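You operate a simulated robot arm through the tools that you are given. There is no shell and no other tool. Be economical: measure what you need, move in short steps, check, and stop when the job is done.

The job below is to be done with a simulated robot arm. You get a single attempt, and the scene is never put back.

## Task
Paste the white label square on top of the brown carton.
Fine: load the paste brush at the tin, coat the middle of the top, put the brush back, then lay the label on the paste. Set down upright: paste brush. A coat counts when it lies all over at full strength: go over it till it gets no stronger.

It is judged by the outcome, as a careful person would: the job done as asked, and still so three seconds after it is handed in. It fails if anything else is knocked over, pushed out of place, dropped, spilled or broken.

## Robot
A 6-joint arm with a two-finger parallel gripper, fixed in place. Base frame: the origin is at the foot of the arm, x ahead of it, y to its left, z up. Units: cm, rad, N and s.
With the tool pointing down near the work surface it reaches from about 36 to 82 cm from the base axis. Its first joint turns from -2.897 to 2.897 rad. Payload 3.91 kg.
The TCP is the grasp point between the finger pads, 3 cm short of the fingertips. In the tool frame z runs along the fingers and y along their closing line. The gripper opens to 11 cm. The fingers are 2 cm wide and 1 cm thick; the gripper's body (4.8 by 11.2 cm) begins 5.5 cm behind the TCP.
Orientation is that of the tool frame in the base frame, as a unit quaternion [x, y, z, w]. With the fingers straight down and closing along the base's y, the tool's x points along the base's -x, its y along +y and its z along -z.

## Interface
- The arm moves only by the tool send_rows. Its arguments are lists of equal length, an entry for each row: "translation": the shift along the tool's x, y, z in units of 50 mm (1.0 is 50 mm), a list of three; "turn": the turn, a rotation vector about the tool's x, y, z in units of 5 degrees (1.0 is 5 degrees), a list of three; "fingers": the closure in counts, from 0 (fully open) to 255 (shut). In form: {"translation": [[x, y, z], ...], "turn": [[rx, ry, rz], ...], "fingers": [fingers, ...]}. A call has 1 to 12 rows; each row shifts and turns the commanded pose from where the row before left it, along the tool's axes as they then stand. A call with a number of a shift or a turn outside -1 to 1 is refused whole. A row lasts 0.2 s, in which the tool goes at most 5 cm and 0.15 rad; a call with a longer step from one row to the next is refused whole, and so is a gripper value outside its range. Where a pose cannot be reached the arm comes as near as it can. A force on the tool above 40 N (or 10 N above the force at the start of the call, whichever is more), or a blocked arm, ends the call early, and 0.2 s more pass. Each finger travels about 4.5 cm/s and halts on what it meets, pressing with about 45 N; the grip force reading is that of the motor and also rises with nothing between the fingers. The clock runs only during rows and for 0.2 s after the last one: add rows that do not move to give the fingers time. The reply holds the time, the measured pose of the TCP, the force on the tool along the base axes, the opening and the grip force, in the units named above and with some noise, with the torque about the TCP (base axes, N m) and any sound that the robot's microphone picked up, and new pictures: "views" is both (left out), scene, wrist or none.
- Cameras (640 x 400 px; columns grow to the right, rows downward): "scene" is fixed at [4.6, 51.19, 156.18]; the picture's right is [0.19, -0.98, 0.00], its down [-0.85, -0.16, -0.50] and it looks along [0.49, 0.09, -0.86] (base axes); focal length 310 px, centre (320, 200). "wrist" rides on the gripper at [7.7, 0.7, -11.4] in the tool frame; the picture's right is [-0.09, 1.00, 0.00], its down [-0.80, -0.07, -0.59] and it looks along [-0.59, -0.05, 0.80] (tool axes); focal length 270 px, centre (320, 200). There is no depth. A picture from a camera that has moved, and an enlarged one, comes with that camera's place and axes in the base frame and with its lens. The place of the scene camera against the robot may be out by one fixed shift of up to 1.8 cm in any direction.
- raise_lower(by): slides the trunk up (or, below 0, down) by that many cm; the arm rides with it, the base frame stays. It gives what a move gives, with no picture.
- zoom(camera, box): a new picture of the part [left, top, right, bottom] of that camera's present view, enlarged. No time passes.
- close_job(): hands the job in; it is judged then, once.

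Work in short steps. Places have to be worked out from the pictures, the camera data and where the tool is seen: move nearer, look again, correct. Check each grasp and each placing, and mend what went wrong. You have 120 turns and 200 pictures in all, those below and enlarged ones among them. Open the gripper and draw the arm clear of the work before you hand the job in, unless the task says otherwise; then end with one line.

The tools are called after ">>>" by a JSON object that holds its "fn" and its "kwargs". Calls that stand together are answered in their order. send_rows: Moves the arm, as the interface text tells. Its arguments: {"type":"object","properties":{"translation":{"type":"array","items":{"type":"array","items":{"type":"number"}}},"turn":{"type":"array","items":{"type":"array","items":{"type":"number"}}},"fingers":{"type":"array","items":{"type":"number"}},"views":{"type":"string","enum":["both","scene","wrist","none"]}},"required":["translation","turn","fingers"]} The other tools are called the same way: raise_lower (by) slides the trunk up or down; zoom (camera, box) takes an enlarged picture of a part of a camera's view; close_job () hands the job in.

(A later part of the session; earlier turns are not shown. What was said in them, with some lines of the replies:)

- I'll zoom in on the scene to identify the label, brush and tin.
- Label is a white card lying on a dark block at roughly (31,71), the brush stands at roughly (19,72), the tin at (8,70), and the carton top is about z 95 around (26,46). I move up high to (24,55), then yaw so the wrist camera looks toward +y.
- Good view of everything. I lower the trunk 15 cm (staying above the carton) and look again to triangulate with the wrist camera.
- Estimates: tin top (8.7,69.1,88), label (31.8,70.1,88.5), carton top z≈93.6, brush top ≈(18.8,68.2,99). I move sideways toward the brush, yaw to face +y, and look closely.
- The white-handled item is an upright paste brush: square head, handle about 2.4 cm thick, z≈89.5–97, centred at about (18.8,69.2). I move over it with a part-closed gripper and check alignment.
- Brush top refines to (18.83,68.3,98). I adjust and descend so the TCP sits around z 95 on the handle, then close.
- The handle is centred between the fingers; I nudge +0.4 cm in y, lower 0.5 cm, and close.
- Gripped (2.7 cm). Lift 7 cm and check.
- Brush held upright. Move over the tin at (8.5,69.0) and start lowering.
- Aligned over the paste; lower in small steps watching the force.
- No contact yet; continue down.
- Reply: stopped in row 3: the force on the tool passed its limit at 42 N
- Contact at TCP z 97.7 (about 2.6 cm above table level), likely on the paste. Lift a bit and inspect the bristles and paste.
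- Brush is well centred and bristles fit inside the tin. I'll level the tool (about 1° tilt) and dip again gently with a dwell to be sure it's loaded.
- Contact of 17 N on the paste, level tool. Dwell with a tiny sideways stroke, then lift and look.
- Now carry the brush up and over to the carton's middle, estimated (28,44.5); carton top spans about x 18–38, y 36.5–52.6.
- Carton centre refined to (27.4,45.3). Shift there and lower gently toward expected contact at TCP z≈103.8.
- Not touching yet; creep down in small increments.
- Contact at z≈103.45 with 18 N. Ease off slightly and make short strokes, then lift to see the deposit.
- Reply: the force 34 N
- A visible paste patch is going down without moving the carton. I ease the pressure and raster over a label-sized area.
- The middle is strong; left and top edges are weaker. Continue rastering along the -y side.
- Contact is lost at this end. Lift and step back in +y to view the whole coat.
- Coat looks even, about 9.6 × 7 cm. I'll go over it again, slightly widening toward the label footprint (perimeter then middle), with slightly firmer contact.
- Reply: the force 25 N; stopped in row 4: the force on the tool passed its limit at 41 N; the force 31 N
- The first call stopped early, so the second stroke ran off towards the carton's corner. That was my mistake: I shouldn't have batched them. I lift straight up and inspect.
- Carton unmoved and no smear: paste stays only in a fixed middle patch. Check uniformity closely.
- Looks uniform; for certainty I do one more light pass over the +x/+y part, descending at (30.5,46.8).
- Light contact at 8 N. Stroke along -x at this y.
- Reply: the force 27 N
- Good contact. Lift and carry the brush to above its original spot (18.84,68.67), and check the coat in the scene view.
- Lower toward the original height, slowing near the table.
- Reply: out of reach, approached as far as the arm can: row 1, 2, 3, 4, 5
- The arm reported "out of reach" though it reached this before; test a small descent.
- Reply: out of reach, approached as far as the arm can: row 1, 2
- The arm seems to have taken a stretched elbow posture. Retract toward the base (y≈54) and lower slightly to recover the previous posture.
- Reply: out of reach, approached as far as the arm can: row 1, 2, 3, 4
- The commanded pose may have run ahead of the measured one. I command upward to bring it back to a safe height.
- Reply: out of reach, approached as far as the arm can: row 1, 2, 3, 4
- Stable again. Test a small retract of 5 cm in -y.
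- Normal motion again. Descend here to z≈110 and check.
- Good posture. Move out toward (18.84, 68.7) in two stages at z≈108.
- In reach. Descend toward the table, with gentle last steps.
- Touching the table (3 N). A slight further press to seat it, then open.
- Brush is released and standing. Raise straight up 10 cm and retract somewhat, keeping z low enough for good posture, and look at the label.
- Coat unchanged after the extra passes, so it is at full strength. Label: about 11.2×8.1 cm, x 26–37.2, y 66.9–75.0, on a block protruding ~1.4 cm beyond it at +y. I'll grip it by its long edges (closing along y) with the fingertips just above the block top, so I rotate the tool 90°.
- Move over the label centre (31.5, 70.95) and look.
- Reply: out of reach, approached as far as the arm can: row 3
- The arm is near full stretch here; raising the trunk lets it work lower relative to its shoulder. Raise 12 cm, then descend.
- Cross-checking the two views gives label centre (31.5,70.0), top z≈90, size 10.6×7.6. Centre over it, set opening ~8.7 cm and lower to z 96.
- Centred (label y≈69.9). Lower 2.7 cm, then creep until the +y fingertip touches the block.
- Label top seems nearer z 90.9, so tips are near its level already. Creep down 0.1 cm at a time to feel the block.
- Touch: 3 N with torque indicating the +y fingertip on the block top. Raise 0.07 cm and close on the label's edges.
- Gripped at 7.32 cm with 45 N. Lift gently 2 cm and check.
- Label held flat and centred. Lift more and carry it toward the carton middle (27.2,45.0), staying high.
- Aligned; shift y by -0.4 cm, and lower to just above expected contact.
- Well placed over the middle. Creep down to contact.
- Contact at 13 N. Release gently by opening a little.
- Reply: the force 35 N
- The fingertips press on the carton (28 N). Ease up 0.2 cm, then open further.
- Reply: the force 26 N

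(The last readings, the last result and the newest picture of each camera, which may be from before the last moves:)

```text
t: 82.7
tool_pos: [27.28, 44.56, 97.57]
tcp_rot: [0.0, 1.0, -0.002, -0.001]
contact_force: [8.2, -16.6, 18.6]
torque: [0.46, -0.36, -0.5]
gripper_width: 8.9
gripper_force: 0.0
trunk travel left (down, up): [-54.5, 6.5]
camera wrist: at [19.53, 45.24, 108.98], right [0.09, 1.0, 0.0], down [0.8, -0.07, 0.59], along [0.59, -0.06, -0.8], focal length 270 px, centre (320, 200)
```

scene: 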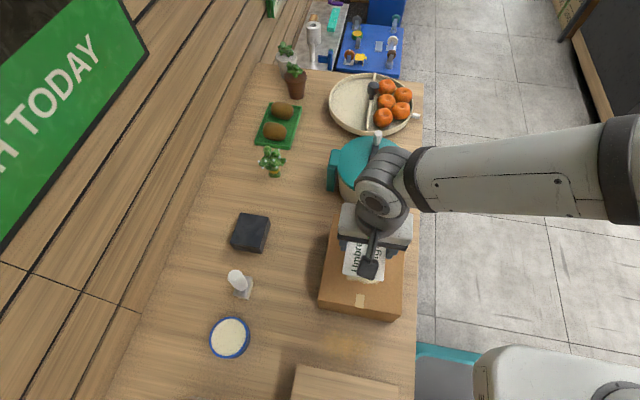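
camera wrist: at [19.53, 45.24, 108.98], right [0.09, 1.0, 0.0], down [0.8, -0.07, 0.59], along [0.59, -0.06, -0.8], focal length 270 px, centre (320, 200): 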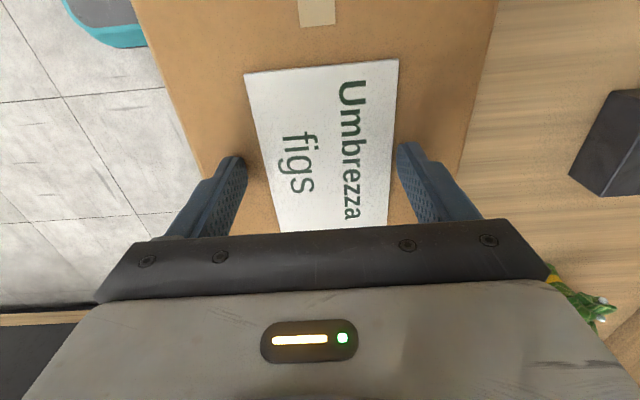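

Label is released and lying on the carton. Lift straight off.

>>> {"fn": "send_rows", "kwargs": {"translation": [[0, 0, -0.06], [0, 0, -0.1], [0, 0, -0.5], [0, 0, -0.9], [0, 0, -0.9]], "turn": [[0, 0, 0], [0, 0, 0], [0, 0, 0], [0, 0, 0], [0, 0, 0]], "fingers": [30, 30, 10, 0, 0], "views": "both"}}

```text
t: 83.9
tool_pos: [27.31, 44.79, 109.83]
tcp_rot: [0.0, 1.0, -0.001, 0.0]
contact_force: [0.4, 0.5, 0.4]
torque: [-0.04, -0.05, 0.0]
gripper_width: 10.96
gripper_force: 0.0
trunk travel left (down, up): [-54.5, 6.5]
camera wrist: at [19.5, 45.48, 121.27], right [0.09, 1.0, 0.0], down [0.8, -0.07, 0.59], along [0.59, -0.05, -0.8], focal length 270 px, centre (320, 200)
```

scene: 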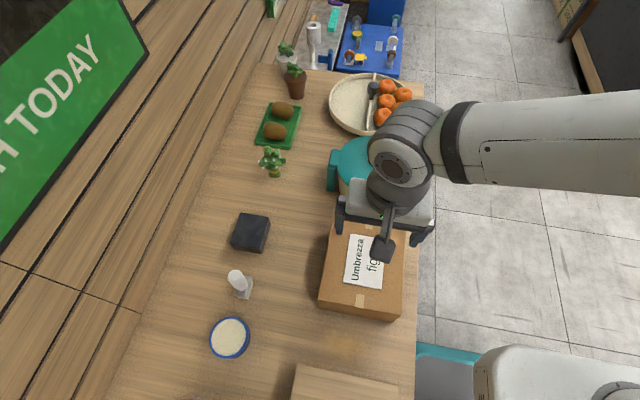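
wrist: 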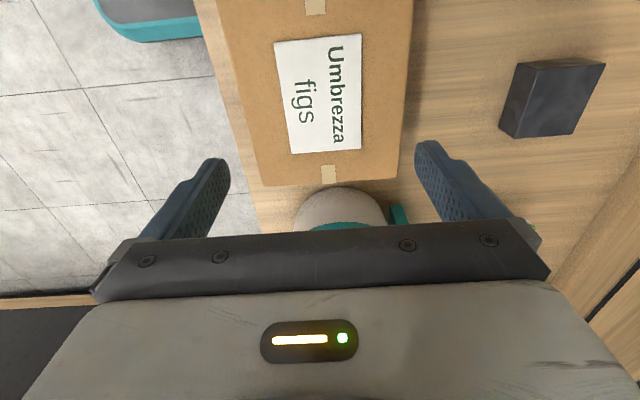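

Label lies in the middle. Draw the arm clear (up and toward -y) and check the label with a zoom.

>>> {"fn": "send_rows", "kwargs": {"translation": [[0, 0, -0.9], [0, 0, -0.9], [-0.4, -0.5, -0.5], [-0.5, -0.5, 0], [-0.5, -0.5, 0], [0, 0, 0]], "turn": [[0, 0, 0], [0, 0, 0], [0, 0, 0], [0, 0, 0], [0, 0, 0], [0, 0, 0]], "fingers": [0, 0, 0, 0, 0, 0], "views": "scene"}}

>>> {"fn": "zoom", "kwargs": {"camera": "scene", "box": [200, 200, 420, 360]}}

```text
t: 85.3
tool_pos: [34.19, 37.34, 121.52]
tcp_rot: [0.0, 1.0, -0.001, 0.0]
contact_force: [-0.5, 0.9, 0.3]
torque: [-0.03, 0.05, 0.04]
gripper_width: 11.03
gripper_force: 0.1
trunk travel left (down, up): [-54.5, 6.5]
```

scene: 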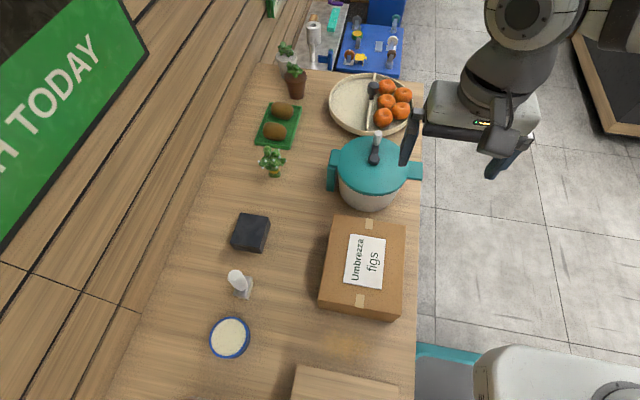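

```text
2.50 times, centred on (310, 280) of scene
camera zoom: at [4.6, 51.19, 156.18], right [0.19, -0.98, 0.0], down [-0.85, -0.16, -0.5], along [0.49, 0.09, -0.86], focal length 775 px, centre (345, 0)
```

zoom: 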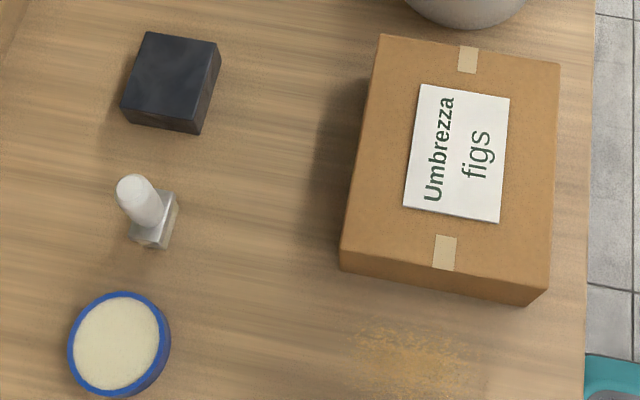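

The label lies flat and centred, hiding the paste. The brush stands upright in its place and everything else is undisturbed, so I hand the job in.

>>> {"fn": "close_job", "kwargs": {}}

```text
The job is handed in.
```

The label is pasted flat on the middle of the carton's top, the paste brush is back upright in its place, and the arm is clear; one stray stroke of the brush ran towards a corner of the carton, but it left no paste there and did not move the carton.
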